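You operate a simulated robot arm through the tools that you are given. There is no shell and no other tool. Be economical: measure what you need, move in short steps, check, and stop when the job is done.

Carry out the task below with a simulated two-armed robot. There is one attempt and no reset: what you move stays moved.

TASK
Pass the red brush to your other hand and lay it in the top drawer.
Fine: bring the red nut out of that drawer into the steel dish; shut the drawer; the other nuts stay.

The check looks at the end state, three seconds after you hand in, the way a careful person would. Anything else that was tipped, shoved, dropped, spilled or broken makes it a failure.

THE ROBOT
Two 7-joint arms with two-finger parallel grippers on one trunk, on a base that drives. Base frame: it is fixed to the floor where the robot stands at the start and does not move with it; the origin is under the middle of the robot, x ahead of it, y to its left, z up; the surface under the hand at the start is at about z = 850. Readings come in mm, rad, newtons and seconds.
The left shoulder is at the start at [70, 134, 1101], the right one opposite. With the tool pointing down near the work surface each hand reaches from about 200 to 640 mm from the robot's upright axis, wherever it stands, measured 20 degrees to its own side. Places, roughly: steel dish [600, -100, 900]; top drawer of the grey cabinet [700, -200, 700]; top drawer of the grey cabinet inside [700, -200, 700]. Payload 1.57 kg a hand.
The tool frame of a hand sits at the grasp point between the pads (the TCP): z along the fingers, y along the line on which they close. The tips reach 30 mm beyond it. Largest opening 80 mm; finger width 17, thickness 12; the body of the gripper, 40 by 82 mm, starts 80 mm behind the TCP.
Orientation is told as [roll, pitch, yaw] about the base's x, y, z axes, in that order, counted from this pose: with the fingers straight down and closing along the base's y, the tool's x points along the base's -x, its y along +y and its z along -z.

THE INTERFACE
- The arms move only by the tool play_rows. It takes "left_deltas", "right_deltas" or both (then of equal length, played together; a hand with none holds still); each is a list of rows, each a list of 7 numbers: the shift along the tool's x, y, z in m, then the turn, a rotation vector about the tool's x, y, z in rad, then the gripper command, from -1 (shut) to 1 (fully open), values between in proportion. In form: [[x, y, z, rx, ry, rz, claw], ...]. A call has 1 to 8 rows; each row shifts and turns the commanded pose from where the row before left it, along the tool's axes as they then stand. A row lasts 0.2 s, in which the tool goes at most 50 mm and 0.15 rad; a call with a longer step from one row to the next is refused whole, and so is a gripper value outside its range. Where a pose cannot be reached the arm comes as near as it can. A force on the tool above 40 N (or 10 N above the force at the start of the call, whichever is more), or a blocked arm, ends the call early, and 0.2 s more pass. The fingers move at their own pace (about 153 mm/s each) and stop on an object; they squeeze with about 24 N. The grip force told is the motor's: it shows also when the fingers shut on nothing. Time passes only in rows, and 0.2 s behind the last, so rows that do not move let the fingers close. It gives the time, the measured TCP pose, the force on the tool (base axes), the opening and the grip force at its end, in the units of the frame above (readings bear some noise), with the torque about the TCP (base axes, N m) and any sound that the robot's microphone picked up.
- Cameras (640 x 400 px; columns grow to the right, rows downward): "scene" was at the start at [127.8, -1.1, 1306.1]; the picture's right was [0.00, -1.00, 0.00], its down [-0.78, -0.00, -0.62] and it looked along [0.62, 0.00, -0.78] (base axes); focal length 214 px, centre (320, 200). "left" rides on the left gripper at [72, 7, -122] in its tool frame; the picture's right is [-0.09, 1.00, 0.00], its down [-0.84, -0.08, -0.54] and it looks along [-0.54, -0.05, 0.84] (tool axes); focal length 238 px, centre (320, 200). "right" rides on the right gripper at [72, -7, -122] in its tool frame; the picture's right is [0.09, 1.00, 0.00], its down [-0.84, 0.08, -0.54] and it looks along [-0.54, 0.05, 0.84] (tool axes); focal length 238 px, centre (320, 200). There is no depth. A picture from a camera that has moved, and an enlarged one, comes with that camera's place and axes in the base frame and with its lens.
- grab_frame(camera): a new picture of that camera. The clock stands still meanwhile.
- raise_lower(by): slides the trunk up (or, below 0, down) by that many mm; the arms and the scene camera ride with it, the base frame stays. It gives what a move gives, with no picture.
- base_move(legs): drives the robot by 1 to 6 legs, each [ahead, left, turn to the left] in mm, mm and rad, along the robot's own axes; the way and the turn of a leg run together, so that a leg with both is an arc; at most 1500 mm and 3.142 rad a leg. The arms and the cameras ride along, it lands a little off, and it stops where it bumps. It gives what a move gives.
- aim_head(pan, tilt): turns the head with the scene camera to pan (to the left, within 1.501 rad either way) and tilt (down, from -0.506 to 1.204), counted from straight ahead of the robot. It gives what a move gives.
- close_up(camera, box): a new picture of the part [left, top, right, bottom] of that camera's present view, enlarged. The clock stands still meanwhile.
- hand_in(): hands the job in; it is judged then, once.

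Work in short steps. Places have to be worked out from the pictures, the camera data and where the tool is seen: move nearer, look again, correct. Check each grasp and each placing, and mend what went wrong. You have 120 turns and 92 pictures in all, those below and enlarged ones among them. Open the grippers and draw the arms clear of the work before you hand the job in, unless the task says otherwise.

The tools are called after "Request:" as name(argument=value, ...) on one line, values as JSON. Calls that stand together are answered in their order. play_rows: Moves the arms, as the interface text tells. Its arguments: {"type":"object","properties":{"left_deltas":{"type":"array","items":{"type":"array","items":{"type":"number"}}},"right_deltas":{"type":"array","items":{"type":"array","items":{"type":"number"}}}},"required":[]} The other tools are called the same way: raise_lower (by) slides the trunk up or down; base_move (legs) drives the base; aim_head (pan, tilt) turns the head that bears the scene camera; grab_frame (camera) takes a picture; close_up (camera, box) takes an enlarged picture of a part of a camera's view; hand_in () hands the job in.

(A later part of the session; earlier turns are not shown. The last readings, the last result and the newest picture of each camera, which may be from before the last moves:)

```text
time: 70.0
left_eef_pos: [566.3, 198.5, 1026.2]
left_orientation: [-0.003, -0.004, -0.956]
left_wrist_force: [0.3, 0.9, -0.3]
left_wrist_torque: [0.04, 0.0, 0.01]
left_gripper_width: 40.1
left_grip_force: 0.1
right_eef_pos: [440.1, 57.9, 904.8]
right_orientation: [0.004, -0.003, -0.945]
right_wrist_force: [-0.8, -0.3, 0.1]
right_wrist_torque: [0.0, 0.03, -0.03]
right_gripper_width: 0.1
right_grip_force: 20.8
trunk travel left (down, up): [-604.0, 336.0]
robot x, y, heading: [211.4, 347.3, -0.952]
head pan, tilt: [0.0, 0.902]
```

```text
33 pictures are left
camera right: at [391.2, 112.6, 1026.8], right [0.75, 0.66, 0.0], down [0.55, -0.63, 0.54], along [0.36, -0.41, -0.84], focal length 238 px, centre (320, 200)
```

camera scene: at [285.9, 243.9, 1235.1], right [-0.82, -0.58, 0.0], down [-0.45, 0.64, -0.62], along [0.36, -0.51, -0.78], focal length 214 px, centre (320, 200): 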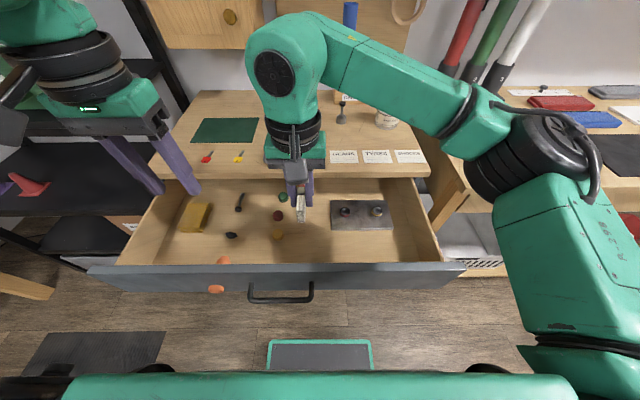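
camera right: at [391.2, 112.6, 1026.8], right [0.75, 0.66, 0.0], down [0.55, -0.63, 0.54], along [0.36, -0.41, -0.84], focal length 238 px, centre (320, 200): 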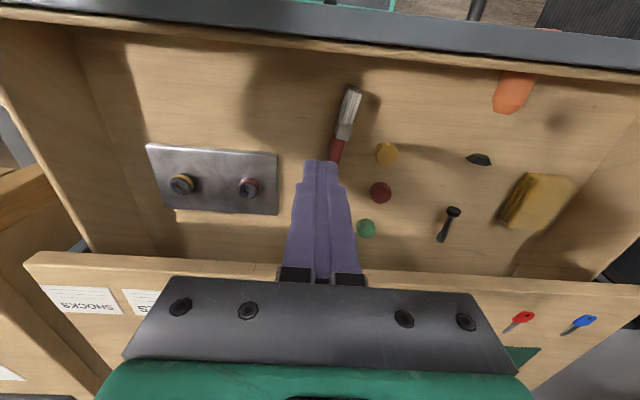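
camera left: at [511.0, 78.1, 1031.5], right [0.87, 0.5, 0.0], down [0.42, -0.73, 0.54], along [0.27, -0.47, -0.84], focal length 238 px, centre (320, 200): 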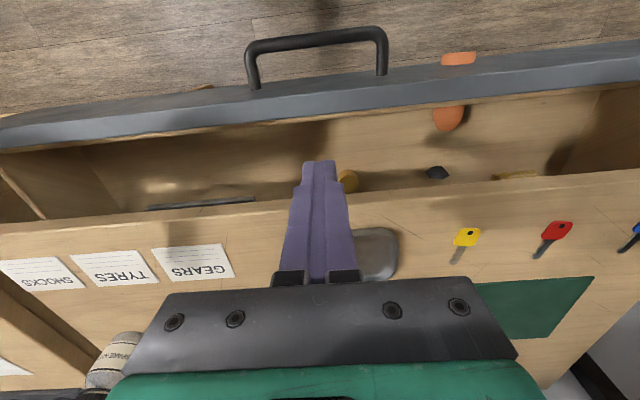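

It slid instead of tipping. I'll push it back the other way (away from the caps), with contact only near its top edge.

Request:
play_rows(right_deltas=[[0.005, 0.036, 0, 0, 0, 0, -1], [0.005, 0.036, 0, 0, 0, 0, -1], [0, 0, 0.04, 0, 0, 0, -1], [0, 0, 0.04, 0, 0, 0, -1], [0, 0, 0.04, 0, 0, 0, -1], [0, 0, 0, 0, 0, 0, -1]])

Request:
grab_frame(camera="right")

```text
time: 71.4
left_eef_pos: [568.3, 199.3, 1027.4]
left_orientation: [0.0, -0.002, -0.952]
left_wrist_force: [-0.4, -0.1, -0.3]
left_wrist_torque: [-0.04, 0.03, 0.03]
left_gripper_width: 39.9
left_grip_force: 0.0
right_eef_pos: [493.9, 107.6, 785.1]
right_orientation: [0.005, -0.004, -0.947]
right_wrist_force: [0.8, 0.3, -0.6]
right_wrist_torque: [-0.04, -0.01, -0.02]
right_gripper_width: 0.0
right_grip_force: 21.7
trunk travel left (down, up): [-604.0, 336.0]
robot x, y, heading: [211.8, 349.3, -0.956]
head pan, tilt: [0.0, 0.902]
```

```text
32 pictures are left
camera right: at [445.5, 162.3, 906.6], right [0.75, 0.66, 0.0], down [0.55, -0.63, 0.55], along [0.36, -0.41, -0.84], focal length 238 px, centre (320, 200)
```

right: 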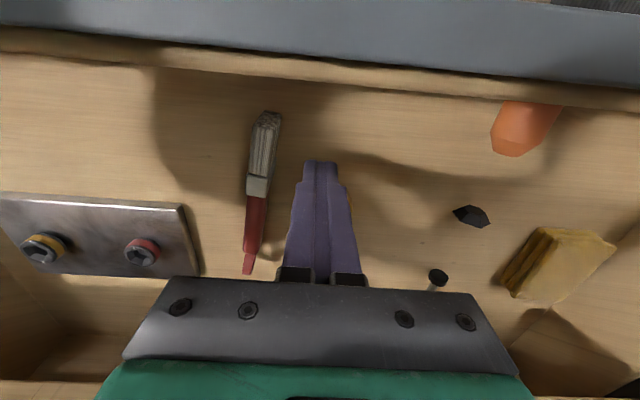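

The brush is clear to one side. I lower 5 mm and push right slowly.

Request:
play_rows(right_deltas=[[0, -0.008, 0.005, 0, 0, 0, -1], [0, -0.008, 0, 0, 0, 0, -1], [0, -0.008, 0, 0, 0, 0, -1], [0, -0.008, 0, 0, 0, 0, -1], [0, -0.008, 0, 0, 0, 0, -1], [0, -0.006, 0, 0, 0, 0, -1]])

Request:
grab_frame(camera="right")

```text
time: 72.8
left_eef_pos: [567.5, 199.1, 1025.7]
left_orientation: [-0.002, -0.001, -0.955]
left_wrist_force: [0.1, -0.8, 0.5]
left_wrist_torque: [0.02, -0.03, -0.02]
left_gripper_width: 40.0
left_grip_force: 0.1
right_eef_pos: [456.0, 80.5, 781.2]
right_orientation: [0.005, -0.004, -0.946]
right_wrist_force: [0.2, -0.1, 0.0]
right_wrist_torque: [0.04, -0.02, 0.0]
right_gripper_width: 0.1
right_grip_force: 21.2
trunk travel left (down, up): [-604.0, 336.0]
robot x, y, heading: [214.0, 349.3, -0.954]
head pan, tilt: [0.0, 0.902]
```

```text
31 pictures are left
camera right: at [407.7, 135.2, 902.2], right [0.75, 0.66, 0.0], down [0.55, -0.63, 0.55], along [0.36, -0.41, -0.84], focal length 238 px, centre (320, 200)
```

right: 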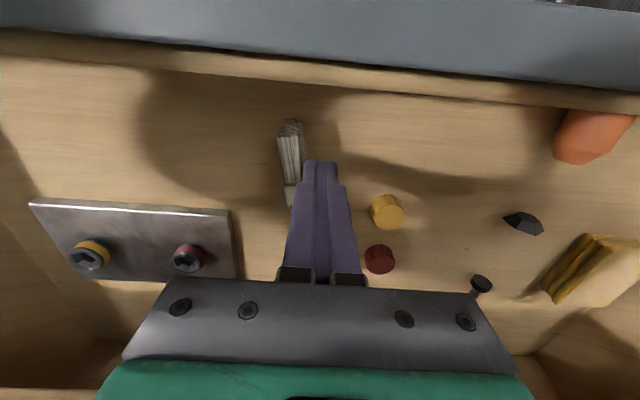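

It keeps sliding on the smooth floor. I lift off and will regrip it, tilt the hand, and let it down leaning.

Request:
play_rows(right_deltas=[[0, 0.01, 0, 0, 0, 0, -1], [0, 0, -0.045, 0, 0, 0, -0.5], [0, 0, -0.045, 0, 0, 0, 0], [0, 0, 0, 0, 0, 0, 0]])

Request:
grab_frame(camera="right")

```text
time: 73.8
left_eef_pos: [566.4, 199.3, 1026.8]
left_orientation: [-0.002, -0.001, -0.951]
left_wrist_force: [-0.9, 0.3, 0.7]
left_wrist_torque: [-0.02, 0.01, -0.01]
left_gripper_width: 39.8
left_grip_force: 0.0
right_eef_pos: [464.5, 86.5, 871.2]
right_orientation: [0.005, -0.001, -0.946]
right_wrist_force: [0.8, -0.6, 0.2]
right_wrist_torque: [0.02, -0.01, -0.01]
right_gripper_width: 39.8
right_grip_force: 0.0
trunk travel left (down, up): [-604.0, 336.0]
robot x, y, heading: [208.4, 350.4, -0.956]
head pan, tilt: [0.0, 0.902]
```

```text
30 pictures are left
camera right: at [415.8, 140.6, 992.2], right [0.75, 0.66, 0.0], down [0.55, -0.63, 0.54], along [0.36, -0.41, -0.84], focal length 238 px, centre (320, 200)
```

right: 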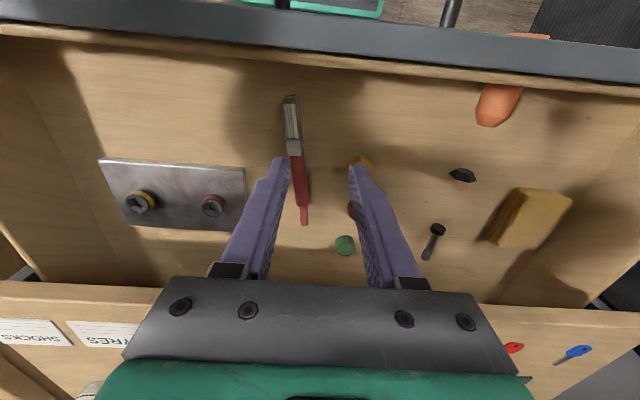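

Brush stands at tool offset (-25,-27) with a small yaw of 0.15. I align over the ferrule, descend and regrip.

Request:
play_rows(right_deltas=[[-0.025, -0.0275, 0, 0, 0, 0, 0], [0, 0, 0, 0, 0, -0.146, 0], [0, 0, 0.04, 0, 0, 0, 0], [0, 0, 0.04, 0, 0, 0, 0], [0, 0, 0.036, 0, 0, 0, 0], [0, 0, 0, 0, 0, 0, -1], [0, 0, 0, 0, 0, 0, -1], [0, 0, 0, 0, 0, 0, -1]])

Request:
grab_frame(camera="right")

```text
time: 75.6
left_eef_pos: [567.7, 199.7, 1026.1]
left_orientation: [-0.003, -0.002, -0.954]
left_wrist_force: [0.8, 0.3, 0.6]
left_wrist_torque: [-0.01, 0.0, 0.03]
left_gripper_width: 40.2
left_grip_force: 0.0
right_eef_pos: [456.2, 48.1, 755.0]
right_orientation: [0.005, -0.004, -0.799]
right_wrist_force: [0.5, -0.6, 3.7]
right_wrist_torque: [-0.06, -0.01, 0.01]
right_gripper_width: 15.3
right_grip_force: 24.0
trunk travel left (down, up): [-604.0, 336.0]
robot x, y, heading: [208.7, 344.1, -0.954]
head pan, tilt: [0.0, 0.902]
```

```text
29 pictures are left
camera right: at [399.6, 96.1, 876.4], right [0.65, 0.76, 0.0], down [0.64, -0.55, 0.55], along [0.42, -0.35, -0.84], focal length 238 px, centre (320, 200)
```

right: 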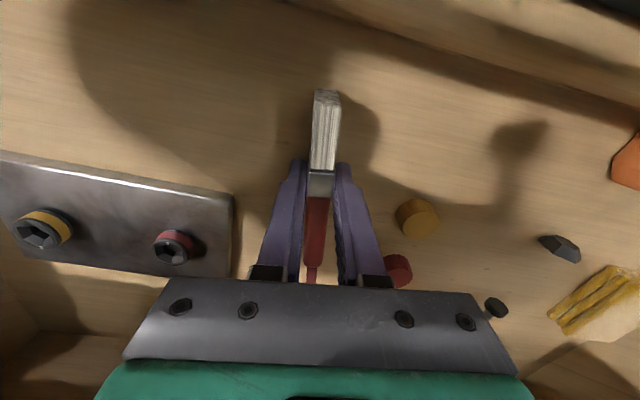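

Regripped. I lift 40 mm, shift a little right, and roll the hand so the brush leans over.

Request:
play_rows(right_deltas=[[0, -0.01, -0.02, 0, 0, 0, -1], [0, -0.01, -0.02, 0, 0, 0, -1], [0, 0, 0, -0.149, 0, 0, -1], [0, 0, 0, -0.149, 0, 0, -1], [0, 0, 0, -0.149, 0, 0, -1], [0, 0, 0, -0.149, 0, 0, -1], [0, 0, 0, -0.149, 0, 0, -1], [0, 0, 0, -0.149, 0, 0, -1]])

Request:
play_rows(right_deltas=[[0, -0.0135, 0.011, 0, 0, 0, -1], [0, -0.0135, 0.011, 0, 0, 0, -1], [0, -0.003, 0.0025, 0, 0, 0, -1]])

Request:
close_up(camera="scene", box=[200, 150, 440, 290])

```text
time: 77.4
left_eef_pos: [567.5, 198.3, 1026.8]
left_orientation: [-0.002, -0.003, -0.955]
left_wrist_force: [-0.3, -0.2, -0.5]
left_wrist_torque: [0.0, -0.01, 0.02]
left_gripper_width: 40.3
left_grip_force: 0.0
right_eef_pos: [443.6, 35.2, 794.1]
right_orientation: [0.9, -0.006, -0.8]
right_wrist_force: [-0.8, -0.2, -0.4]
right_wrist_torque: [-0.02, 0.05, 0.02]
right_gripper_width: 15.6
right_grip_force: 24.1
trunk travel left (down, up): [-604.0, 336.0]
robot x, y, heading: [209.4, 347.9, -0.954]
head pan, tilt: [0.0, 0.902]
```

```text
time: 78.2
left_eef_pos: [567.9, 199.0, 1026.3]
left_orientation: [-0.001, -0.002, -0.955]
left_wrist_force: [0.3, -0.2, -0.8]
left_wrist_torque: [-0.04, 0.0, 0.01]
left_gripper_width: 40.2
left_grip_force: 0.1
right_eef_pos: [443.4, 36.4, 755.4]
right_orientation: [0.899, -0.007, -0.799]
right_wrist_force: [0.1, -0.3, -1.1]
right_wrist_torque: [-0.01, 0.01, 0.01]
right_gripper_width: 15.5
right_grip_force: 24.1
trunk travel left (down, up): [-604.0, 336.0]
robot x, y, heading: [210.1, 348.1, -0.949]
head pan, tilt: [0.0, 0.902]
```

```text
2.67 times, centred on (320, 220) of scene
camera zoom: at [285.4, 244.2, 1235.1], right [-0.82, -0.58, 0.0], down [-0.45, 0.64, -0.62], along [0.36, -0.51, -0.78], focal length 572 px, centre (320, 147)
```

zoom: 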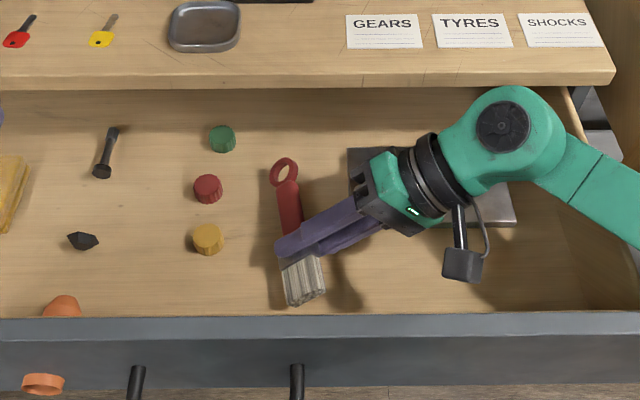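

The brush leans low over the clear floor. I open slightly and retract along the fingers.

Request:
play_rows(right_deltas=[[0, 0, 0, 0, 0, 0, -0.45], [0, 0, 0, 0, 0, 0, -0.4], [0, 0, -0.015, 0, 0, 0, -0.4], [0, 0, -0.015, 0, 0, 0, -0.4], [0, 0, -0.025, 0, 0, 0, -0.3], [0, 0.02, -0.04, 0, 0, 0, -0.2], [0, 0.03, -0.03, 0, 0, 0, 0], [0, 0, 0, 0, 0, 0, 0]])

Request:
close_up(camera="scene", box=[200, 150, 440, 290])

```text
time: 80.0
left_eef_pos: [566.8, 198.9, 1025.5]
left_orientation: [-0.002, -0.002, -0.954]
left_wrist_force: [-0.4, -0.8, -0.1]
left_wrist_torque: [0.03, -0.01, 0.03]
left_gripper_width: 40.2
left_grip_force: 0.1
right_eef_pos: [393.9, -10.2, 873.2]
right_orientation: [0.899, -0.002, -0.799]
right_wrist_force: [0.3, -0.7, 0.4]
right_wrist_torque: [-0.02, 0.0, 0.03]
right_gripper_width: 40.1
right_grip_force: 0.0
trunk travel left (down, up): [-604.0, 336.0]
robot x, y, heading: [209.7, 349.6, -0.954]
head pan, tilt: [0.0, 0.902]
```

```text
2.67 times, centred on (320, 220) of scene
camera zoom: at [285.2, 243.9, 1235.1], right [-0.82, -0.58, 0.0], down [-0.45, 0.64, -0.62], along [0.36, -0.51, -0.78], focal length 572 px, centre (320, 147)
```

zoom: 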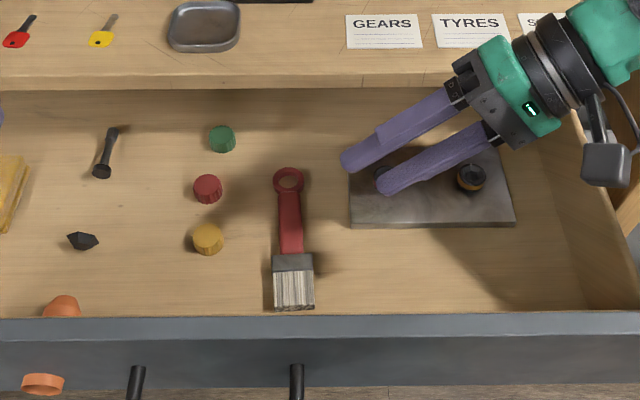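

The brush now lies flat in the drawer, nothing else disturbed. I raise the right hand and turn it straight down over the nut plate.

Request:
play_rows(right_deltas=[[0, 0.031, -0.025, 0, 0, 0, 0], [0, 0.015, -0.013, 0.149, 0, 0, 0], [0, 0, 0, 0.149, 0, 0, 0], [0, 0, 0, 0.149, 0, 0, 0], [0, 0, 0, 0.149, 0, 0, 0], [0, 0, 0, 0.149, 0, 0, 0], [0, 0, 0, 0.149, 0, 0, 0], [0, 0, 0, 0, 0, 0.146, 0]])

Request:
grab_frame(camera="right")

```text
time: 81.8
left_eef_pos: [567.4, 198.5, 1025.0]
left_orientation: [-0.002, -0.002, -0.955]
left_wrist_force: [-0.5, 0.0, -0.8]
left_wrist_torque: [-0.05, -0.04, 0.03]
left_gripper_width: 40.0
left_grip_force: 0.1
right_eef_pos: [394.0, -11.1, 933.8]
right_orientation: [0.003, -0.003, -0.948]
right_wrist_force: [0.0, -0.1, 0.5]
right_wrist_torque: [0.01, 0.02, 0.0]
right_gripper_width: 39.8
right_grip_force: 0.1
trunk travel left (down, up): [-604.0, 336.0]
robot x, y, heading: [207.9, 344.6, -0.956]
head pan, tilt: [0.0, 0.902]
```

```text
26 pictures are left
camera right: at [344.9, 43.8, 1053.8], right [0.75, 0.66, 0.0], down [0.55, -0.63, 0.54], along [0.36, -0.41, -0.84], focal length 238 px, centre (320, 200)
```

right: 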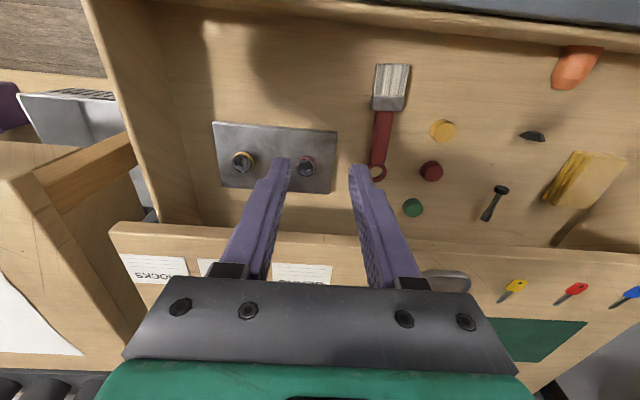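

Red nut is 78 mm further and 14 mm right of the right TCP. I move over it and descend partway to refine.

Request:
play_rows(right_deltas=[[-0.039, -0.007, 0, 0, 0, 0, 0], [-0.039, -0.007, 0, 0, 0, 0, 0], [0, 0, 0.04, 0, 0, 0, 0], [0, 0, 0.04, 0, 0, 0, 0], [0, 0, 0.03, 0, 0, 0, 0], [0, 0, 0, 0, 0, 0, 0]])

Request:
grab_frame(camera="right")

Request:
close_up(camera="scene", box=[260, 130, 460, 250])

```text
time: 83.2
left_eef_pos: [568.7, 200.0, 1026.0]
left_orientation: [0.0, 0.0, -0.956]
left_wrist_force: [-0.5, 0.2, 0.4]
left_wrist_torque: [0.04, 0.02, -0.05]
left_gripper_width: 40.1
left_grip_force: 0.1
right_eef_pos: [429.3, -83.4, 820.7]
right_orientation: [0.004, -0.003, -0.947]
right_wrist_force: [-0.3, 0.2, -0.4]
right_wrist_torque: [0.05, -0.03, -0.02]
right_gripper_width: 40.1
right_grip_force: 0.1
trunk travel left (down, up): [-604.0, 336.0]
robot x, y, heading: [213.9, 345.5, -0.949]
head pan, tilt: [0.0, 0.902]
```

```text
25 pictures are left
camera right: at [380.3, -27.8, 943.0], right [0.75, 0.66, 0.0], down [0.55, -0.63, 0.55], along [0.36, -0.41, -0.84], focal length 238 px, centre (320, 200)
```

right: 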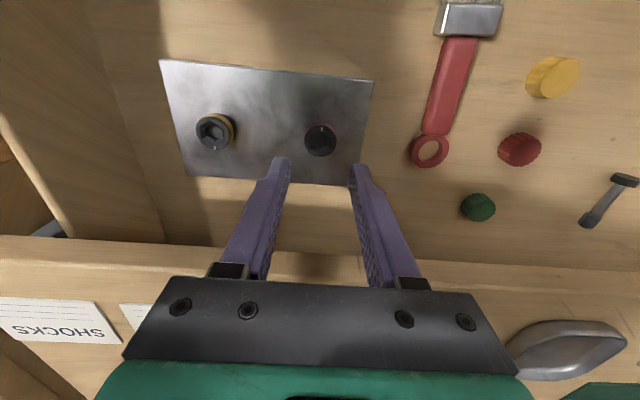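

```text
3.20 times, centred on (360, 190) of scene
camera zoom: at [285.2, 244.3, 1235.1], right [-0.82, -0.58, 0.0], down [-0.45, 0.64, -0.62], along [0.36, -0.51, -0.78], focal length 686 px, centre (192, 232)
```

zoom: 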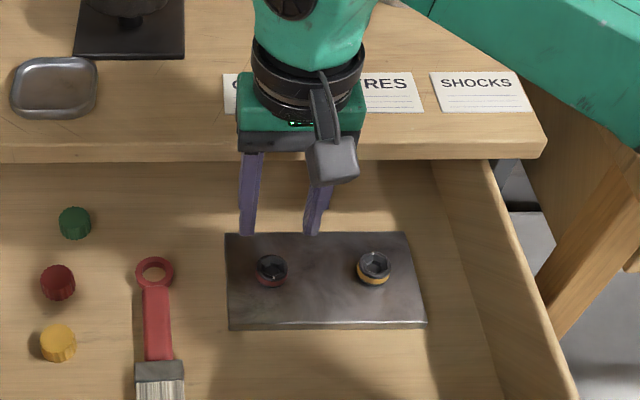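

The nut is now almost directly below (≈4 mm nearer to me). To keep the wrist off the table edge I tilt the fingers forward 0.2 rad, then descend with the tips straddling the nut.

Request:
play_rows(right_deltas=[[0.007, 0, 0, 0, -0.1, 0, 0.2], [0, 0, 0, 0, -0.1, 0, 0.2], [0.0043, 0, 0.021, 0, 0, 0, 0.2], [0.0043, 0, 0.021, 0, 0, 0, 0.2], [0.002, 0, 0.012, 0, 0, 0, 0.2], [0, 0, 0, 0, 0, 0, 0.2]])

Request:
grab_frame(camera="right")

Request:
close_up(camera="scene", box=[300, 150, 420, 240])

```text
time: 84.6
left_eef_pos: [567.3, 198.8, 1026.5]
left_orientation: [-0.002, -0.003, -0.954]
left_wrist_force: [-0.2, -0.5, 1.3]
left_wrist_torque: [-0.03, -0.01, -0.02]
left_gripper_width: 39.8
left_grip_force: 0.0
right_eef_pos: [424.6, -77.3, 764.8]
right_orientation: [0.005, -0.203, -0.948]
right_wrist_force: [-1.0, 0.0, 0.6]
right_wrist_torque: [0.01, -0.02, -0.01]
right_gripper_width: 47.9
right_grip_force: 0.1
trunk travel left (down, up): [-604.0, 336.0]
robot x, y, heading: [207.9, 346.2, -0.954]
head pan, tilt: [0.0, 0.902]
```

```text
23 pictures are left
camera right: at [363.4, -3.6, 871.1], right [0.76, 0.66, -0.01], down [0.48, -0.53, 0.7], along [0.45, -0.54, -0.71], focal length 238 px, centre (320, 200)
```

right: 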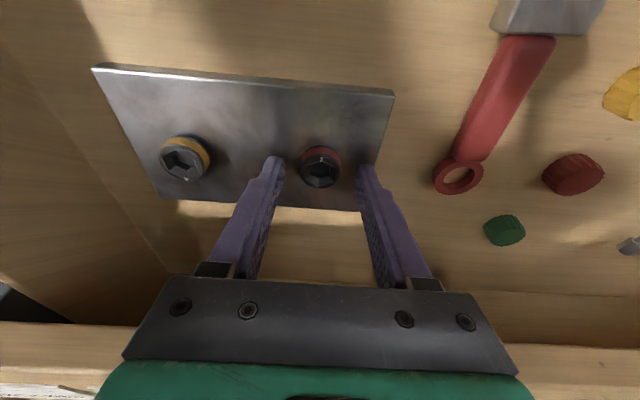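

```text
4.44 times, centred on (360, 195) of scene
camera zoom: at [285.3, 244.2, 1235.1], right [-0.82, -0.58, 0.0], down [-0.45, 0.64, -0.62], along [0.36, -0.51, -0.78], focal length 953 px, centre (142, 222)
```

zoom: 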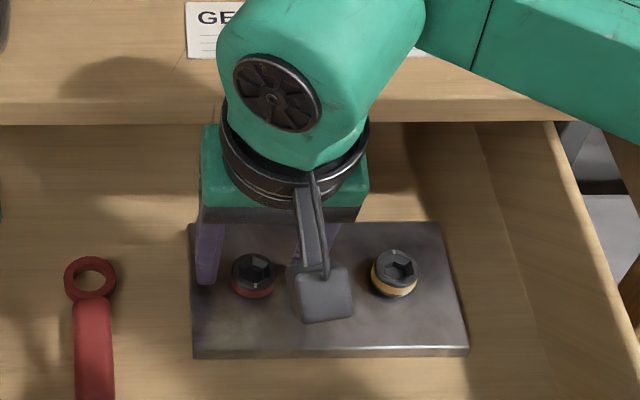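

Nut is centred between the tips. I descend 11 mm, close on it and check.

Request:
play_rows(right_deltas=[[0.003, 0, 0.006, 0, 0, 0, 0.2], [0.003, 0, 0.005, 0, 0, 0, 0.2], [0, 0, 0, 0, 0, 0, -1], [0, 0, 0, 0, 0, 0, -1], [0, 0, 0, 0, 0, 0, -1]])

Request:
grab_frame(camera="right")

```text
time: 85.3
left_eef_pos: [566.5, 200.3, 1026.6]
left_orientation: [-0.003, -0.004, -0.955]
left_wrist_force: [-0.6, -1.0, -0.4]
left_wrist_torque: [0.05, 0.03, 0.01]
left_gripper_width: 40.0
left_grip_force: 0.0
right_eef_pos: [425.7, -75.2, 762.2]
right_orientation: [0.006, -0.219, -0.946]
right_wrist_force: [1.1, -0.3, 22.7]
right_wrist_torque: [0.47, 0.61, 0.33]
right_gripper_width: 27.2
right_grip_force: 24.0
trunk travel left (down, up): [-604.0, 336.0]
robot x, y, heading: [210.4, 346.6, -0.953]
head pan, tilt: [0.0, 0.902]
stopped in row 3 (right hand): the force on the tool passed its limit at 46 N (the readings are from after the stop); the commanded pose is now the measured one
```

```text
21 pictures are left
camera right: at [362.0, -1.6, 865.8], right [0.76, 0.66, -0.01], down [0.47, -0.52, 0.71], along [0.46, -0.54, -0.7], focal length 238 px, centre (320, 200)
```

right: 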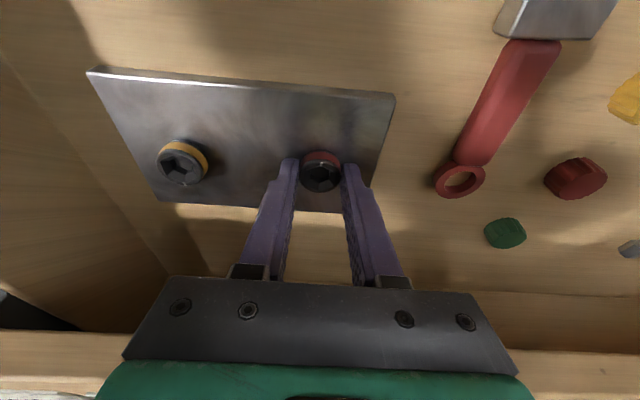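

The tips touched the plate (so its top is ~733) and the gripper closed on the nut at 27 mm. I lift slowly to see whether it is free.

Request:
play_rows(right_deltas=[[-0.0006, 0, -0.003, 0, 0, 0, -1], [-0.0006, 0, -0.003, 0, 0, 0, -1], [-0.0006, 0, -0.003, 0, 0, 0, -1], [0, 0, 0, 0, 0, 0, -1]])

Request:
close_up(camera="right", box=[220, 100, 420, 240])

```text
time: 86.3
left_eef_pos: [570.9, 197.7, 1024.0]
left_orientation: [-0.004, 0.002, -0.952]
left_wrist_force: [0.4, -0.5, -0.6]
left_wrist_torque: [0.02, -0.01, 0.01]
left_gripper_width: 40.0
left_grip_force: 0.0
right_eef_pos: [425.5, -76.8, 762.2]
right_orientation: [-0.001, -0.202, -0.945]
right_wrist_force: [12.9, 10.0, -32.7]
right_wrist_torque: [0.19, -0.21, 0.09]
right_gripper_width: 26.9
right_grip_force: 38.1
trunk travel left (down, up): [-604.0, 336.0]
robot x, y, heading: [208.8, 348.5, -0.955]
head pan, tilt: [0.0, 0.902]
```

```text
2.86 times, centred on (320, 170) of right
camera zoom: at [364.3, -3.4, 868.4], right [0.76, 0.66, -0.02], down [0.48, -0.53, 0.7], along [0.45, -0.54, -0.71], focal length 681 px, centre (320, 286)
```

zoom: 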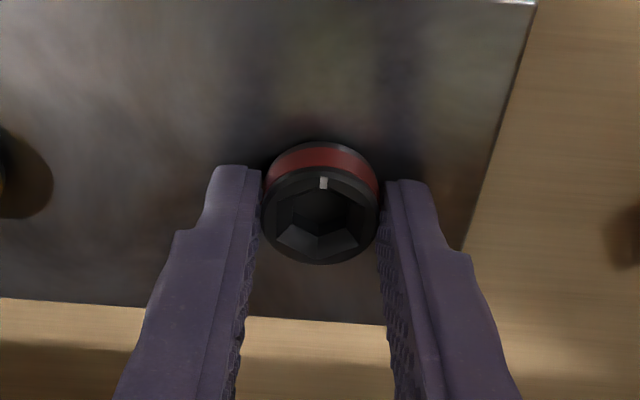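

The nut resists a 33 N pull: it is screwed on. Unscrewing needs a vertical, turning hand and more room from the table edge, so I release, raise the right hand, and hook the left fingers behind the drawer panel to pull it further out by driving back.

Request:
play_rows(right_deltas=[[0.001, 0, 0.006, 0, 0, 0, -1], [0, 0, 0, 0, 0, 0, 0.2], [0, 0, 0, 0, 0, 0, 0.2], [-0.006, 0, -0.03, 0, 0, 0, 0.2], [-0.006, 0, -0.03, 0, 0, 0, 0.2], [-0.008, 0, -0.04, 0, 0, 0, 0.2], [-0.008, 0, -0.04, 0, 0.1, 0, 0.2], [0, 0, 0, 0, 0.1, 0, 0.2]], left_deltas=[[0, 0, 0, 0, 0, 0, -1], [0, -0.035, 0, 0, 0, 0, -1], [0, -0.035, 0, 0, 0, 0, -1], [0, -0.035, 0, 0, 0, 0, -1], [0, 0, 0.045, 0, 0, 0, -1], [0, 0, 0.045, 0, 0, 0, -1], [0, 0, 0.015, 0, 0, 0, -1], [0, 0, 0, 0, 0, 0, -1]])

Request:
grab_frame(camera="left")

```text
time: 88.1
left_eef_pos: [481.8, 138.4, 921.2]
left_orientation: [-0.001, -0.002, -0.954]
left_wrist_force: [-0.7, 0.0, -0.1]
left_wrist_torque: [-0.05, 0.01, 0.02]
left_gripper_width: 0.0
left_grip_force: 20.6
right_eef_pos: [421.2, -75.8, 904.4]
right_orientation: [0.001, -0.011, -0.948]
right_wrist_force: [0.1, -0.1, 0.5]
right_wrist_torque: [-0.02, -0.01, -0.01]
right_gripper_width: 48.1
right_grip_force: 0.2
trunk travel left (down, up): [-604.0, 336.0]
robot x, y, heading: [206.0, 347.9, -0.955]
head pan, tilt: [0.0, 0.902]
```

```text
19 pictures are left
camera left: at [445.3, 200.4, 1044.7], right [0.87, 0.5, 0.0], down [0.42, -0.73, 0.54], along [0.27, -0.47, -0.84], focal length 238 px, centre (320, 200)
```

left: 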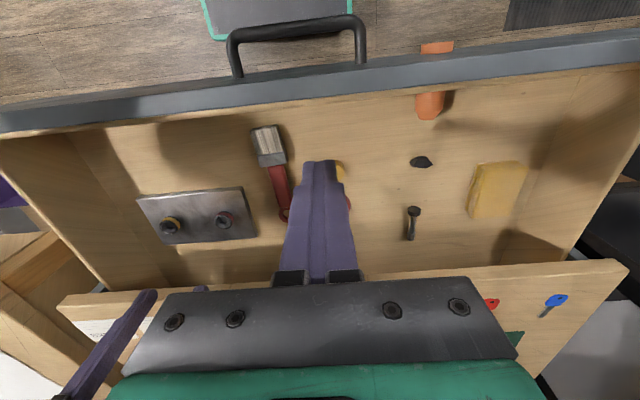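

The left fingertips are over clear floor behind the panel. I lower them 74 mm and drive back 105 mm, drawing the drawer out about 70 mm more.

Request:
play_rows(left_deltas=[[0, 0, 0.037, 0, 0, 0, -1], [0, 0, 0.037, 0, 0, 0, -1], [0, 0, 0, 0, 0, 0, -1]])

Request:
base_move(legs=[[-105, 0, 0]])

Request:
grab_frame(camera="scene")

```text
time: 88.9
left_eef_pos: [479.5, 138.8, 846.9]
left_orientation: [-0.003, -0.001, -0.955]
left_wrist_force: [1.1, -0.3, 0.1]
left_wrist_torque: [-0.04, 0.03, -0.02]
left_gripper_width: 0.0
left_grip_force: 21.0
right_eef_pos: [421.4, -73.7, 904.5]
right_orientation: [0.001, -0.012, -0.946]
right_wrist_force: [0.4, 0.0, -0.1]
right_wrist_torque: [0.02, -0.03, -0.02]
right_gripper_width: 47.9
right_grip_force: 0.2
trunk travel left (down, up): [-604.0, 336.0]
robot x, y, heading: [212.6, 348.7, -0.953]
head pan, tilt: [0.0, 0.902]
```

```text
time: 90.1
left_eef_pos: [425.2, 215.9, 850.5]
left_orientation: [-0.002, -0.02, -0.954]
left_wrist_force: [-0.6, 0.0, -0.7]
left_wrist_torque: [0.02, 0.02, -0.01]
left_gripper_width: 0.1
left_grip_force: 21.3
right_eef_pos: [363.1, 7.0, 906.3]
right_orientation: [0.002, -0.013, -0.95]
right_wrist_force: [-0.3, 0.4, 0.6]
right_wrist_torque: [-0.03, 0.0, 0.02]
right_gripper_width: 47.9
right_grip_force: 0.1
trunk travel left (down, up): [-604.0, 336.0]
robot x, y, heading: [153.6, 431.7, -0.954]
head pan, tilt: [0.0, 0.902]
stopped in leg 1: the force on the tool passed its limit at 75 N (the readings are from after the stop); the commanded pose is now the measured one
```

```text
18 pictures are left
camera scene: at [226.2, 327.6, 1235.3], right [-0.82, -0.58, 0.0], down [-0.45, 0.64, -0.62], along [0.36, -0.51, -0.78], focal length 214 px, centre (320, 200)
```

scene: 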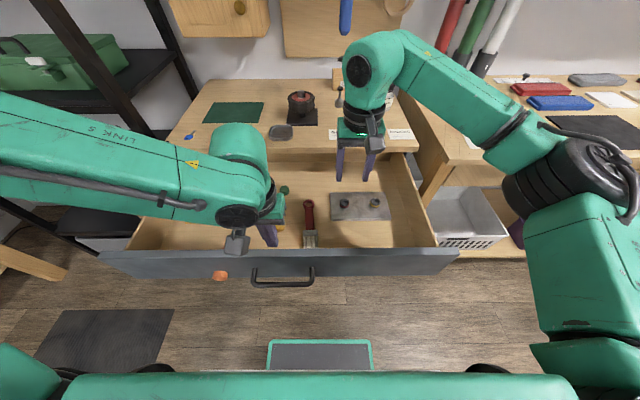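

The drawer reached its end stop; it now stands ~60 mm further out, giving ~100 mm room from the table edge. I lift the left hand out, and bring the right hand over the nut with a clockwise pre-turn of 1.4 rad.

Request:
play_rows(left_deltas=[[-0.01, 0, 0, 0, 0, 0, -1], [0, 0, -0.045, 0, 0, 0, -1], [0, 0, -0.045, 0, 0, 0, -1], [0, 0.02, -0.04, 0, 0, 0, -1], [0, 0.04, 0, 0, 0, 0, -1], [0, 0.04, 0, 0, 0, 0, -1], [0, 0.02, 0, 0, 0, 0, -1], [0, 0, 0, 0, 0, 0, -1]], right_deltas=[[-0.023, 0.002, 0, 0, 0.012, 0, 0.2], [-0.023, 0.002, 0, 0, 0, 0, 0.2], [0, 0, 0, 0, 0, 0.14, 0.2], [0, 0, 0, 0, 0, 0.14, 0.2], [0, 0, 0, 0, 0, 0.14, 0.2], [0, 0, 0, 0, 0, 0.14, 0.2], [0, 0, 0, 0, 0, 0.14, 0.2], [0, 0, 0, 0, 0, 0.14, 0.2]])

Request:
play_rows(right_deltas=[[0, 0, 0, 0, 0, 0.14, 0.2], [0, 0, 0, 0, 0, 0.14, 0.2], [0, 0, 0, 0, 0, 0.14, 0.2], [0, 0, 0, 0, 0, 0.14, 0.2], [0, 0, 0.04, 0, 0, 0, 0.2], [0, 0, 0.03, 0, 0, 0, 0.2], [0, 0, 0, 0, 0, 0, 0.2]])

Request:
grab_frame(camera="right")

```text
time: 91.9
left_eef_pos: [528.8, 277.3, 980.6]
left_orientation: [-0.003, -0.018, -0.955]
left_wrist_force: [0.4, 0.0, -0.7]
left_wrist_torque: [-0.01, 0.01, 0.01]
left_gripper_width: 0.0
left_grip_force: 21.0
right_eef_pos: [393.2, -27.0, 904.8]
right_orientation: [0.003, 0.002, -1.791]
right_wrist_force: [0.5, 0.4, 0.2]
right_wrist_torque: [0.0, -0.02, -0.03]
right_gripper_width: 48.2
right_grip_force: 0.1
trunk travel left (down, up): [-604.0, 336.0]
robot x, y, heading: [150.7, 431.0, -0.958]
head pan, tilt: [0.0, 0.902]
```

```text
time: 93.5
left_eef_pos: [527.5, 278.6, 979.5]
left_orientation: [-0.004, -0.018, -0.955]
left_wrist_force: [0.2, 0.8, 0.7]
left_wrist_torque: [0.0, 0.01, -0.02]
left_gripper_width: 0.1
left_grip_force: 21.2
right_eef_pos: [393.4, -28.3, 835.9]
right_orientation: [0.0, 0.003, -2.35]
right_wrist_force: [-0.2, 0.0, 0.3]
right_wrist_torque: [0.02, 0.01, 0.01]
right_gripper_width: 48.2
right_grip_force: 0.0
trunk travel left (down, up): [-604.0, 336.0]
robot x, y, heading: [154.3, 427.8, -0.952]
head pan, tilt: [0.0, 0.902]
```

```text
17 pictures are left
camera right: at [437.9, 28.3, 957.9], right [0.77, -0.63, 0.0], down [-0.53, -0.65, 0.54], along [-0.34, -0.42, -0.84], focal length 238 px, centre (320, 200)
```

right: 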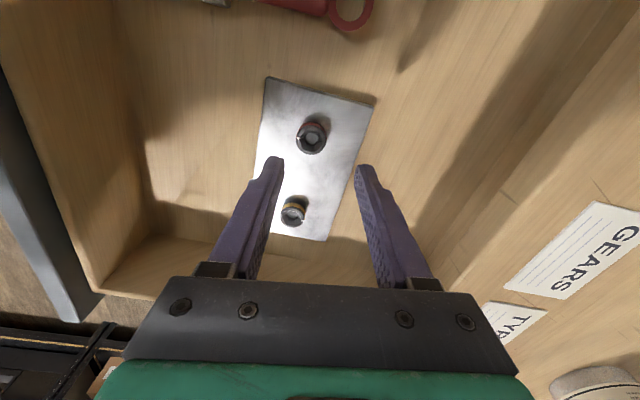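

The nut is 4 mm/−8 mm off in the tool frame. I correct, descend to just above the plate, and close.

Request:
play_rows(right_deltas=[[0.004, -0.008, 0, 0, 0, 0, 0.2], [0, 0, 0.03, 0, 0, 0, 0.2], [0, 0, 0.03, 0, 0, 0, 0.2], [0, 0, 0.009, 0, 0, 0, 0.2], [0, 0, 0, 0, 0, 0, -1], [0, 0, 0, 0, 0, 0, -1], [0, 0, 0, 0, 0, 0, -1]])

Request:
close_up(camera="right", box=[220, 100, 420, 240])

```text
time: 95.1
left_eef_pos: [528.8, 278.9, 979.6]
left_orientation: [-0.004, -0.016, -0.955]
left_wrist_force: [0.1, 0.1, 0.6]
left_wrist_torque: [0.02, 0.0, -0.01]
left_gripper_width: 0.1
left_grip_force: 20.8
right_eef_pos: [391.3, -19.3, 765.9]
right_orientation: [-0.001, 0.0, -2.348]
right_wrist_force: [-1.0, -0.5, -0.4]
right_wrist_torque: [0.06, 0.18, 0.02]
right_gripper_width: 26.6
right_grip_force: 37.7
trunk travel left (down, up): [-604.0, 336.0]
robot x, y, heading: [151.4, 430.3, -0.958]
head pan, tilt: [0.0, 0.902]
```

```text
2.86 times, centred on (320, 170) of right
camera zoom: at [435.5, 36.9, 888.2], right [0.77, -0.63, 0.0], down [-0.53, -0.65, 0.54], along [-0.34, -0.42, -0.84], focal length 681 px, centre (320, 286)
```

zoom: 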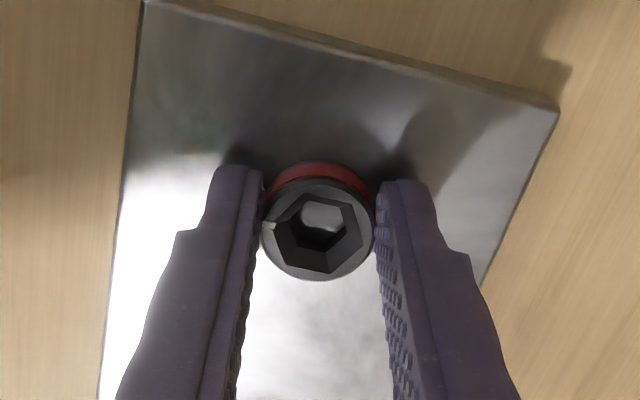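

Good centred grip (26.6 mm). I turn counter-clockwise (seen from above) by 1.19 rad.

Request:
play_rows(right_deltas=[[0, 0, 0, 0, 0, -0.149, -1], [0, 0, 0, 0, 0, -0.149, -1], [0, 0, 0, 0, 0, -0.149, -1], [0, 0, 0, 0, 0, -0.149, -1], [0, 0, 0, 0, 0, -0.149, -1], [0, 0, 0, 0, 0, -0.149, -1], [0, 0, 0, 0, 0, -0.149, -1], [0, 0, 0, 0, 0, -0.149, -1]])

Request:
close_up(camera="right", box=[220, 100, 420, 240])

```text
time: 96.9
left_eef_pos: [525.2, 277.3, 980.3]
left_orientation: [-0.001, -0.019, -0.955]
left_wrist_force: [0.6, 0.3, 0.1]
left_wrist_torque: [0.0, 0.01, -0.02]
left_gripper_width: 0.2
left_grip_force: 21.7
right_eef_pos: [387.0, -22.5, 765.9]
right_orientation: [0.001, -0.002, -1.157]
right_wrist_force: [-16.3, -10.9, 5.2]
right_wrist_torque: [0.04, 0.92, -0.12]
right_gripper_width: 26.7
right_grip_force: 37.5
trunk travel left (down, up): [-604.0, 336.0]
robot x, y, heading: [153.5, 429.3, -0.956]
head pan, tilt: [0.0, 0.902]
```

```text
2.86 times, centred on (320, 170) of right
camera zoom: at [351.0, 41.8, 888.3], right [0.87, 0.49, 0.0], down [0.41, -0.73, 0.54], along [0.27, -0.47, -0.84], focal length 681 px, centre (320, 286)
```

zoom: 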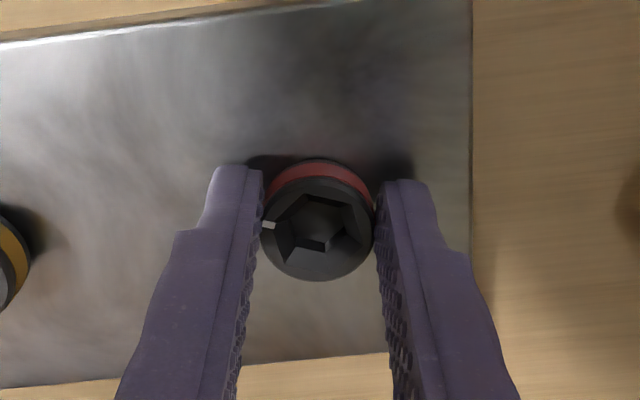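

The nut turns with the fingers (its mark stays at the same finger). I continue another 0.75 rad, then test a small lift.

Request:
play_rows(right_deltas=[[0, 0, 0, 0, 0, -0.149, -1], [0, 0, 0, 0, 0, -0.149, -1], [0, 0, 0, 0, 0, -0.149, -1], [0, 0, 0, 0, 0, -0.149, -1], [0, 0, 0, 0, 0, -0.149, -1], [0, 0, -0.002, 0, 0, 0, -1], [0, 0, -0.002, 0, 0, 0, -1]])

```text
time: 98.5
left_eef_pos: [522.4, 274.5, 980.7]
left_orientation: [0.004, -0.017, -0.953]
left_wrist_force: [0.4, -0.6, -0.3]
left_wrist_torque: [-0.03, 0.01, -0.01]
left_gripper_width: 0.0
left_grip_force: 21.0
right_eef_pos: [383.7, -25.6, 768.4]
right_orientation: [0.0, 0.001, -0.412]
right_wrist_force: [-30.8, -20.3, -5.8]
right_wrist_torque: [-0.72, 0.34, -0.17]
right_gripper_width: 26.2
right_grip_force: 37.2
trunk travel left (down, up): [-604.0, 336.0]
robot x, y, heading: [152.3, 428.2, -0.955]
head pan, tilt: [0.0, 0.902]
```

A sideways force has built up, but the hand rose 2.5 mm with little resistance. I test lifting another 10 mm.

Request:
play_rows(right_deltas=[[0, 0, -0.003, 0, 0, 0, -1], [0, 0, -0.003, 0, 0, 0, -1], [0, 0, -0.003, 0, 0, 0, -1], [0, 0, 0, 0, 0, 0, -1]])

Request:
close_up(camera="right", box=[220, 100, 420, 240])

```text
time: 99.4
left_eef_pos: [529.0, 276.8, 979.2]
left_orientation: [-0.005, -0.016, -0.954]
left_wrist_force: [-0.4, 0.1, -0.1]
left_wrist_torque: [-0.01, -0.03, 0.03]
left_gripper_width: 0.0
left_grip_force: 21.4
right_eef_pos: [383.8, -23.1, 769.8]
right_orientation: [-0.016, 0.015, -0.413]
right_wrist_force: [-9.2, -6.4, -20.2]
right_wrist_torque: [-0.47, -0.23, -0.04]
right_gripper_width: 26.5
right_grip_force: 37.4
trunk travel left (down, up): [-604.0, 336.0]
robot x, y, heading: [151.1, 430.3, -0.954]
head pan, tilt: [0.0, 0.902]
stopped in row 4 (right hand): the force on the tool passed its limit at 48 N (the readings are from after the stop); the commanded pose is now the measured one
```

```text
2.86 times, centred on (320, 170) of right
camera zoom: at [318.2, 0.5, 894.4], right [0.32, 0.95, -0.01], down [0.81, -0.26, 0.53], along [0.5, -0.18, -0.85], focal length 681 px, centre (320, 286)
```

zoom: 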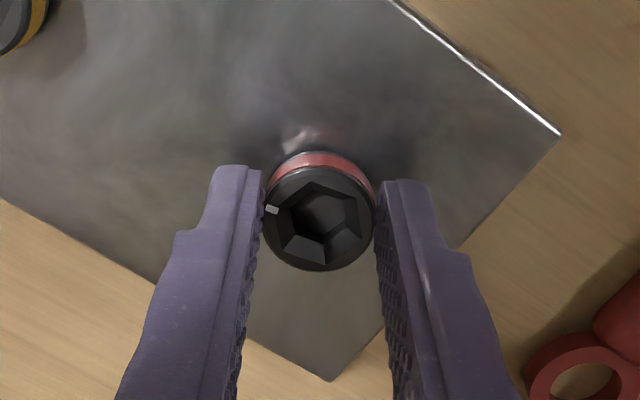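

The nut is still threaded on, but turning with the fingers. I open, turn back clockwise 1.94 rad for a second bite, and re-centre.

Request:
play_rows(right_deltas=[[0, 0, 0, 0, 0, 0, 0.2], [0, 0, 0, 0, 0, 0, 0.2], [0, 0, 0, 0, 0, 0.149, 0.2], [0, 0, 0, 0, 0, 0.149, 0.2], [0, 0, 0, 0, 0, 0.149, 0.2], [0, 0, 0, 0, 0, 0.149, 0.2], [0, 0, 0, 0, 0, 0.149, 0.2], [0, 0, 0, 0, 0, 0.149, 0.2]])

Request:
play_rows(right_deltas=[[0, 0, 0, 0, 0, 0.149, 0.2], [0, 0, 0, 0, 0, 0.149, 0.2], [0, 0, 0, 0, 0, 0.149, 0.2], [0, 0, 0, 0, 0, 0.149, 0.2], [0, 0, 0, 0, 0, 0.149, 0.2], [0, 0, 0, 0, 0, 0.149, 0.2], [0, 0, 0, 0, 0, 0.149, 0.2], [0, 0, 0, 0, 0, 0, 0.2]])

Request:
grab_frame(camera="right")

```text
time: 101.2
left_eef_pos: [528.2, 277.4, 979.9]
left_orientation: [-0.004, -0.018, -0.954]
left_wrist_force: [0.2, 0.4, 0.9]
left_wrist_torque: [-0.04, -0.01, 0.0]
left_gripper_width: 0.0
left_grip_force: 21.5
right_eef_pos: [388.0, -21.2, 773.7]
right_orientation: [-0.012, -0.004, -1.308]
right_wrist_force: [-0.6, 0.4, 0.1]
right_wrist_torque: [-0.03, 0.0, -0.02]
right_gripper_width: 47.8
right_grip_force: 0.0
trunk travel left (down, up): [-604.0, 336.0]
robot x, y, heading: [155.2, 429.1, -0.952]
head pan, tilt: [0.0, 0.902]
```

```text
time: 103.0
left_eef_pos: [529.4, 277.6, 979.9]
left_orientation: [-0.001, -0.017, -0.954]
left_wrist_force: [0.5, -0.4, 0.3]
left_wrist_torque: [-0.03, -0.02, 0.03]
left_gripper_width: 0.0
left_grip_force: 21.9
right_eef_pos: [387.6, -20.2, 774.9]
right_orientation: [-0.003, -0.012, -2.352]
right_wrist_force: [0.1, 0.2, -0.4]
right_wrist_torque: [0.04, 0.0, 0.01]
right_gripper_width: 47.8
right_grip_force: 0.0
trunk travel left (down, up): [-604.0, 336.0]
robot x, y, heading: [152.7, 431.7, -0.952]
head pan, tilt: [0.0, 0.902]
```

```text
13 pictures are left
camera right: at [433.9, 35.7, 895.9], right [0.77, -0.63, 0.0], down [-0.53, -0.65, 0.55], along [-0.35, -0.42, -0.83], focal length 238 px, centre (320, 200)
```

right: 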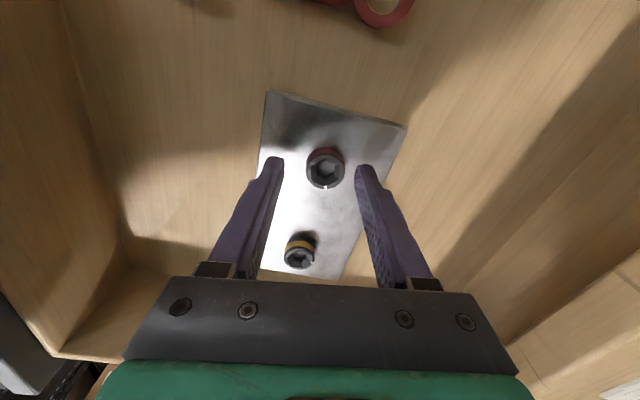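

Re-centred target: 4 mm/+2.5 mm. I lower, close, and turn counter-clockwise again.

Request:
play_rows(right_deltas=[[0.004, 0.0025, 0.004, 0, 0.012, 0, 0.2], [0, 0, 0.004, 0, 0, 0, 0.2], [0, 0, 0, 0, 0, 0, -1], [0, 0, 0, 0, 0, 0, -1], [0, 0, 0, 0, 0, -0.149, -1], [0, 0, 0, 0, 0, -0.149, -1], [0, 0, 0, 0, 0, -0.149, -1], [0, 0, 0, 0, 0, -0.149, -1]])

Request:
play_rows(right_deltas=[[0, 0, 0, 0, 0, -0.149, -1], [0, 0, 0, 0, 0, -0.149, -1], [0, 0, 0, 0, 0, -0.149, -1], [0, 0, 0, 0, 0, -0.149, -1], [0, 0, 0, 0, 0, -0.149, -1], [0, 0, 0, 0, 0, -0.149, -1], [0, 0, 0, 0, 0, -0.149, -1], [0, 0, 0, 0, 0, -0.149, -1]])

```text
time: 104.8
left_eef_pos: [526.8, 278.0, 980.4]
left_orientation: [-0.006, -0.017, -0.955]
left_wrist_force: [-0.4, -0.2, 0.3]
left_wrist_torque: [0.02, 0.02, 0.0]
left_gripper_width: 0.0
left_grip_force: 21.4
right_eef_pos: [390.6, -20.9, 766.4]
right_orientation: [-0.001, 0.002, -1.748]
right_wrist_force: [-5.2, -2.4, 3.6]
right_wrist_torque: [-0.22, 0.21, -0.04]
right_gripper_width: 26.8
right_grip_force: 37.0
trunk travel left (down, up): [-604.0, 336.0]
robot x, y, heading: [154.0, 433.3, -0.955]
head pan, tilt: [0.0, 0.902]
```

```text
time: 106.5
left_eef_pos: [526.6, 278.7, 979.7]
left_orientation: [-0.004, -0.019, -0.957]
left_wrist_force: [1.1, -0.2, -0.1]
left_wrist_torque: [-0.02, 0.03, 0.02]
left_gripper_width: 0.0
left_grip_force: 21.1
right_eef_pos: [385.9, -25.2, 767.0]
right_orientation: [-0.012, 0.003, -0.678]
right_wrist_force: [-13.3, -10.3, 8.6]
right_wrist_torque: [-0.32, -0.12, -0.17]
right_gripper_width: 26.4
right_grip_force: 37.4
trunk travel left (down, up): [-604.0, 336.0]
robot x, y, heading: [151.4, 433.3, -0.955]
head pan, tilt: [0.0, 0.902]
stopped in row 8 (right hand): the force on the tool passed its limit at 41 N (the readings are from after the stop); the commanded pose is now the measured one
```

The nut is pushing the hand upward, so it is rising. I test a lift.

Request:
play_rows(right_deltas=[[0, 0, -0.003, 0, 0, 0, -1], [0, 0, -0.003, 0, 0, 0, -1], [0, 0, -0.003, 0, 0, 0, -1], [0, 0, 0, 0, 0, 0, -1]])

```text
time: 107.5
left_eef_pos: [528.2, 271.5, 978.9]
left_orientation: [-0.001, -0.012, -0.955]
left_wrist_force: [-0.4, 0.3, 0.5]
left_wrist_torque: [0.01, 0.0, 0.01]
left_gripper_width: 0.0
left_grip_force: 21.3
right_eef_pos: [386.4, -27.7, 769.0]
right_orientation: [-0.005, 0.013, -0.674]
right_wrist_force: [-13.6, -9.1, -33.3]
right_wrist_torque: [0.08, 0.54, -0.16]
right_gripper_width: 26.7
right_grip_force: 37.8
trunk travel left (down, up): [-604.0, 336.0]
robot x, y, heading: [152.3, 429.4, -0.958]
head pan, tilt: [0.0, 0.902]
```

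Still threaded after ~3.6 rad, so another bite is needed. From the sideways drift I infer the nut axis lies ~5 mm off my grip centre, near base (389,-22.5); I turn back and then correct to that.

Request:
play_rows(right_deltas=[[0, 0, 0, 0, 0, 0, 0.2], [0, 0, 0, 0, 0, 0, 0.2], [0, 0, 0, 0, 0, 0.149, 0.2], [0, 0, 0, 0, 0, 0.149, 0.2], [0, 0, 0, 0, 0, 0.149, 0.2], [0, 0, 0, 0, 0, 0.149, 0.2], [0, 0, 0, 0, 0, 0.149, 0.2], [0, 0, 0, 0, 0, 0.149, 0.2]])

Request:
play_rows(right_deltas=[[0, 0, 0, 0, 0, 0.149, 0.2], [0, 0, 0, 0, 0, 0.149, 0.2], [0, 0, 0, 0, 0, 0.149, 0.2], [0, 0, 0, 0, 0, 0.149, 0.2], [0, 0, 0, 0, 0, 0.149, 0.2], [0, 0, 0, 0, 0, 0, 0.2]])

```text
time: 109.3
left_eef_pos: [527.6, 278.2, 979.8]
left_orientation: [-0.005, -0.017, -0.956]
left_wrist_force: [0.0, -0.6, 0.9]
left_wrist_torque: [-0.01, 0.02, -0.04]
left_gripper_width: 0.1
left_grip_force: 21.3
right_eef_pos: [389.1, -23.6, 775.1]
right_orientation: [-0.01, -0.002, -1.568]
right_wrist_force: [0.9, 1.1, -0.3]
right_wrist_torque: [0.04, 0.02, 0.0]
right_gripper_width: 48.3
right_grip_force: 0.0
trunk travel left (down, up): [-604.0, 336.0]
robot x, y, heading: [149.7, 430.6, -0.954]
head pan, tilt: [0.0, 0.902]
```

```text
time: 110.7
left_eef_pos: [528.7, 276.9, 979.5]
left_orientation: [-0.005, -0.017, -0.955]
left_wrist_force: [-0.2, 0.0, -0.5]
left_wrist_torque: [-0.03, -0.01, 0.01]
left_gripper_width: 0.0
left_grip_force: 21.1
right_eef_pos: [389.9, -23.2, 774.8]
right_orientation: [-0.007, -0.008, -2.314]
right_wrist_force: [1.4, 0.2, 1.3]
right_wrist_torque: [-0.01, -0.04, 0.01]
right_gripper_width: 49.0
right_grip_force: 0.7
trunk travel left (down, up): [-604.0, 336.0]
robot x, y, heading: [151.1, 431.8, -0.959]
head pan, tilt: [0.0, 0.902]
```

Already at the inferred axis. I lower 8 mm, close and turn again.

Request:
play_rows(right_deltas=[[0, 0, 0.008, 0, 0, 0, 0.2], [0, 0, 0, 0, 0, 0, -1], [0, 0, 0, 0, 0, 0, -1], [0, 0, 0, 0, 0, -0.149, -1], [0, 0, 0, 0, 0, -0.149, -1], [0, 0, 0, 0, 0, -0.149, -1], [0, 0, 0, 0, 0, -0.149, -1], [0, 0, 0, 0, 0, -0.149, -1]])

Request:
play_rows(right_deltas=[[0, 0, 0, 0, 0, -0.149, -1], [0, 0, 0, 0, 0, -0.149, -1], [0, 0, 0, 0, 0, -0.149, -1], [0, 0, 0, 0, 0, -0.149, -1], [0, 0, 0, 0, 0, -0.149, -1], [0, 0, 0, 0, 0, -0.149, -1], [0, 0, 0, 0, 0, -0.149, -1], [0, 0, 0, 0, 0, -0.149, -1]])

```text
time: 112.5
left_eef_pos: [526.6, 277.6, 979.6]
left_orientation: [-0.003, -0.017, -0.954]
left_wrist_force: [0.2, 0.2, 0.4]
left_wrist_torque: [0.0, -0.02, 0.0]
left_gripper_width: 0.2
left_grip_force: 21.4
right_eef_pos: [389.0, -22.5, 768.6]
right_orientation: [-0.01, -0.003, -1.564]
right_wrist_force: [-1.8, 1.4, 2.2]
right_wrist_torque: [-0.01, -0.09, -0.58]
right_gripper_width: 26.8
right_grip_force: 38.1
trunk travel left (down, up): [-604.0, 336.0]
robot x, y, heading: [152.7, 434.1, -0.954]
head pan, tilt: [0.0, 0.902]
```

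```text
time: 114.3
left_eef_pos: [523.9, 274.8, 981.9]
left_orientation: [0.002, -0.019, -0.956]
left_wrist_force: [-0.2, 0.0, 0.1]
left_wrist_torque: [0.0, -0.02, -0.03]
left_gripper_width: 0.0
left_grip_force: 21.7
right_eef_pos: [382.5, -27.1, 766.7]
right_orientation: [-0.007, 0.007, -0.428]
right_wrist_force: [-26.1, -18.3, 7.6]
right_wrist_torque: [-0.39, 0.59, -0.5]
right_gripper_width: 24.5
right_grip_force: 36.2
trunk travel left (down, up): [-604.0, 336.0]
robot x, y, heading: [153.6, 430.8, -0.956]
head pan, tilt: [0.0, 0.902]
```

I test the lift once more, with a look.

Request:
play_rows(right_deltas=[[0, 0, -0.003, 0, 0, 0, -1], [0, 0, -0.003, 0, 0, 0, -1], [0, 0, -0.003, 0, 0, 0, -1], [0, 0, 0, 0, 0, 0, -1]])

Request:
grab_frame(camera="right")

```text
time: 115.3
left_eef_pos: [523.2, 274.0, 981.3]
left_orientation: [0.002, -0.019, -0.955]
left_wrist_force: [1.0, 1.0, 0.0]
left_wrist_torque: [-0.01, 0.0, 0.0]
left_gripper_width: 0.2
left_grip_force: 20.6
right_eef_pos: [382.1, -27.6, 767.9]
right_orientation: [-0.009, 0.007, -0.428]
right_wrist_force: [-29.8, -21.8, 9.3]
right_wrist_torque: [-0.54, 0.69, -0.45]
right_gripper_width: 24.5
right_grip_force: 36.9
right hand out of reach, approached as far as the arm can: row 2
trunk travel left (down, up): [-604.0, 336.0]
robot x, y, heading: [148.9, 433.6, -0.953]
head pan, tilt: [0.0, 0.902]
```

```text
12 pictures are left
camera right: at [314.8, -3.3, 889.9], right [0.33, 0.94, -0.01], down [0.8, -0.27, 0.54], along [0.5, -0.18, -0.84], focal length 238 px, centre (320, 200)
```

right: 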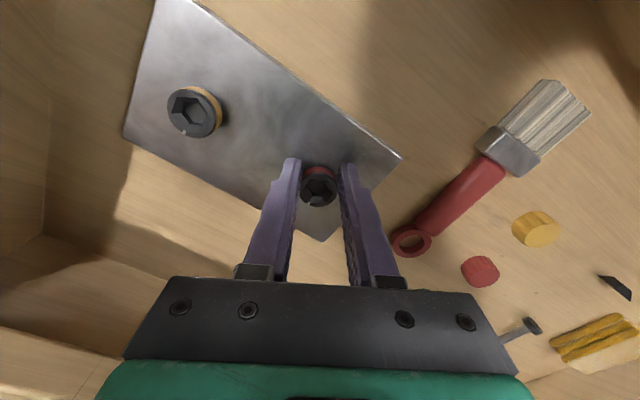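

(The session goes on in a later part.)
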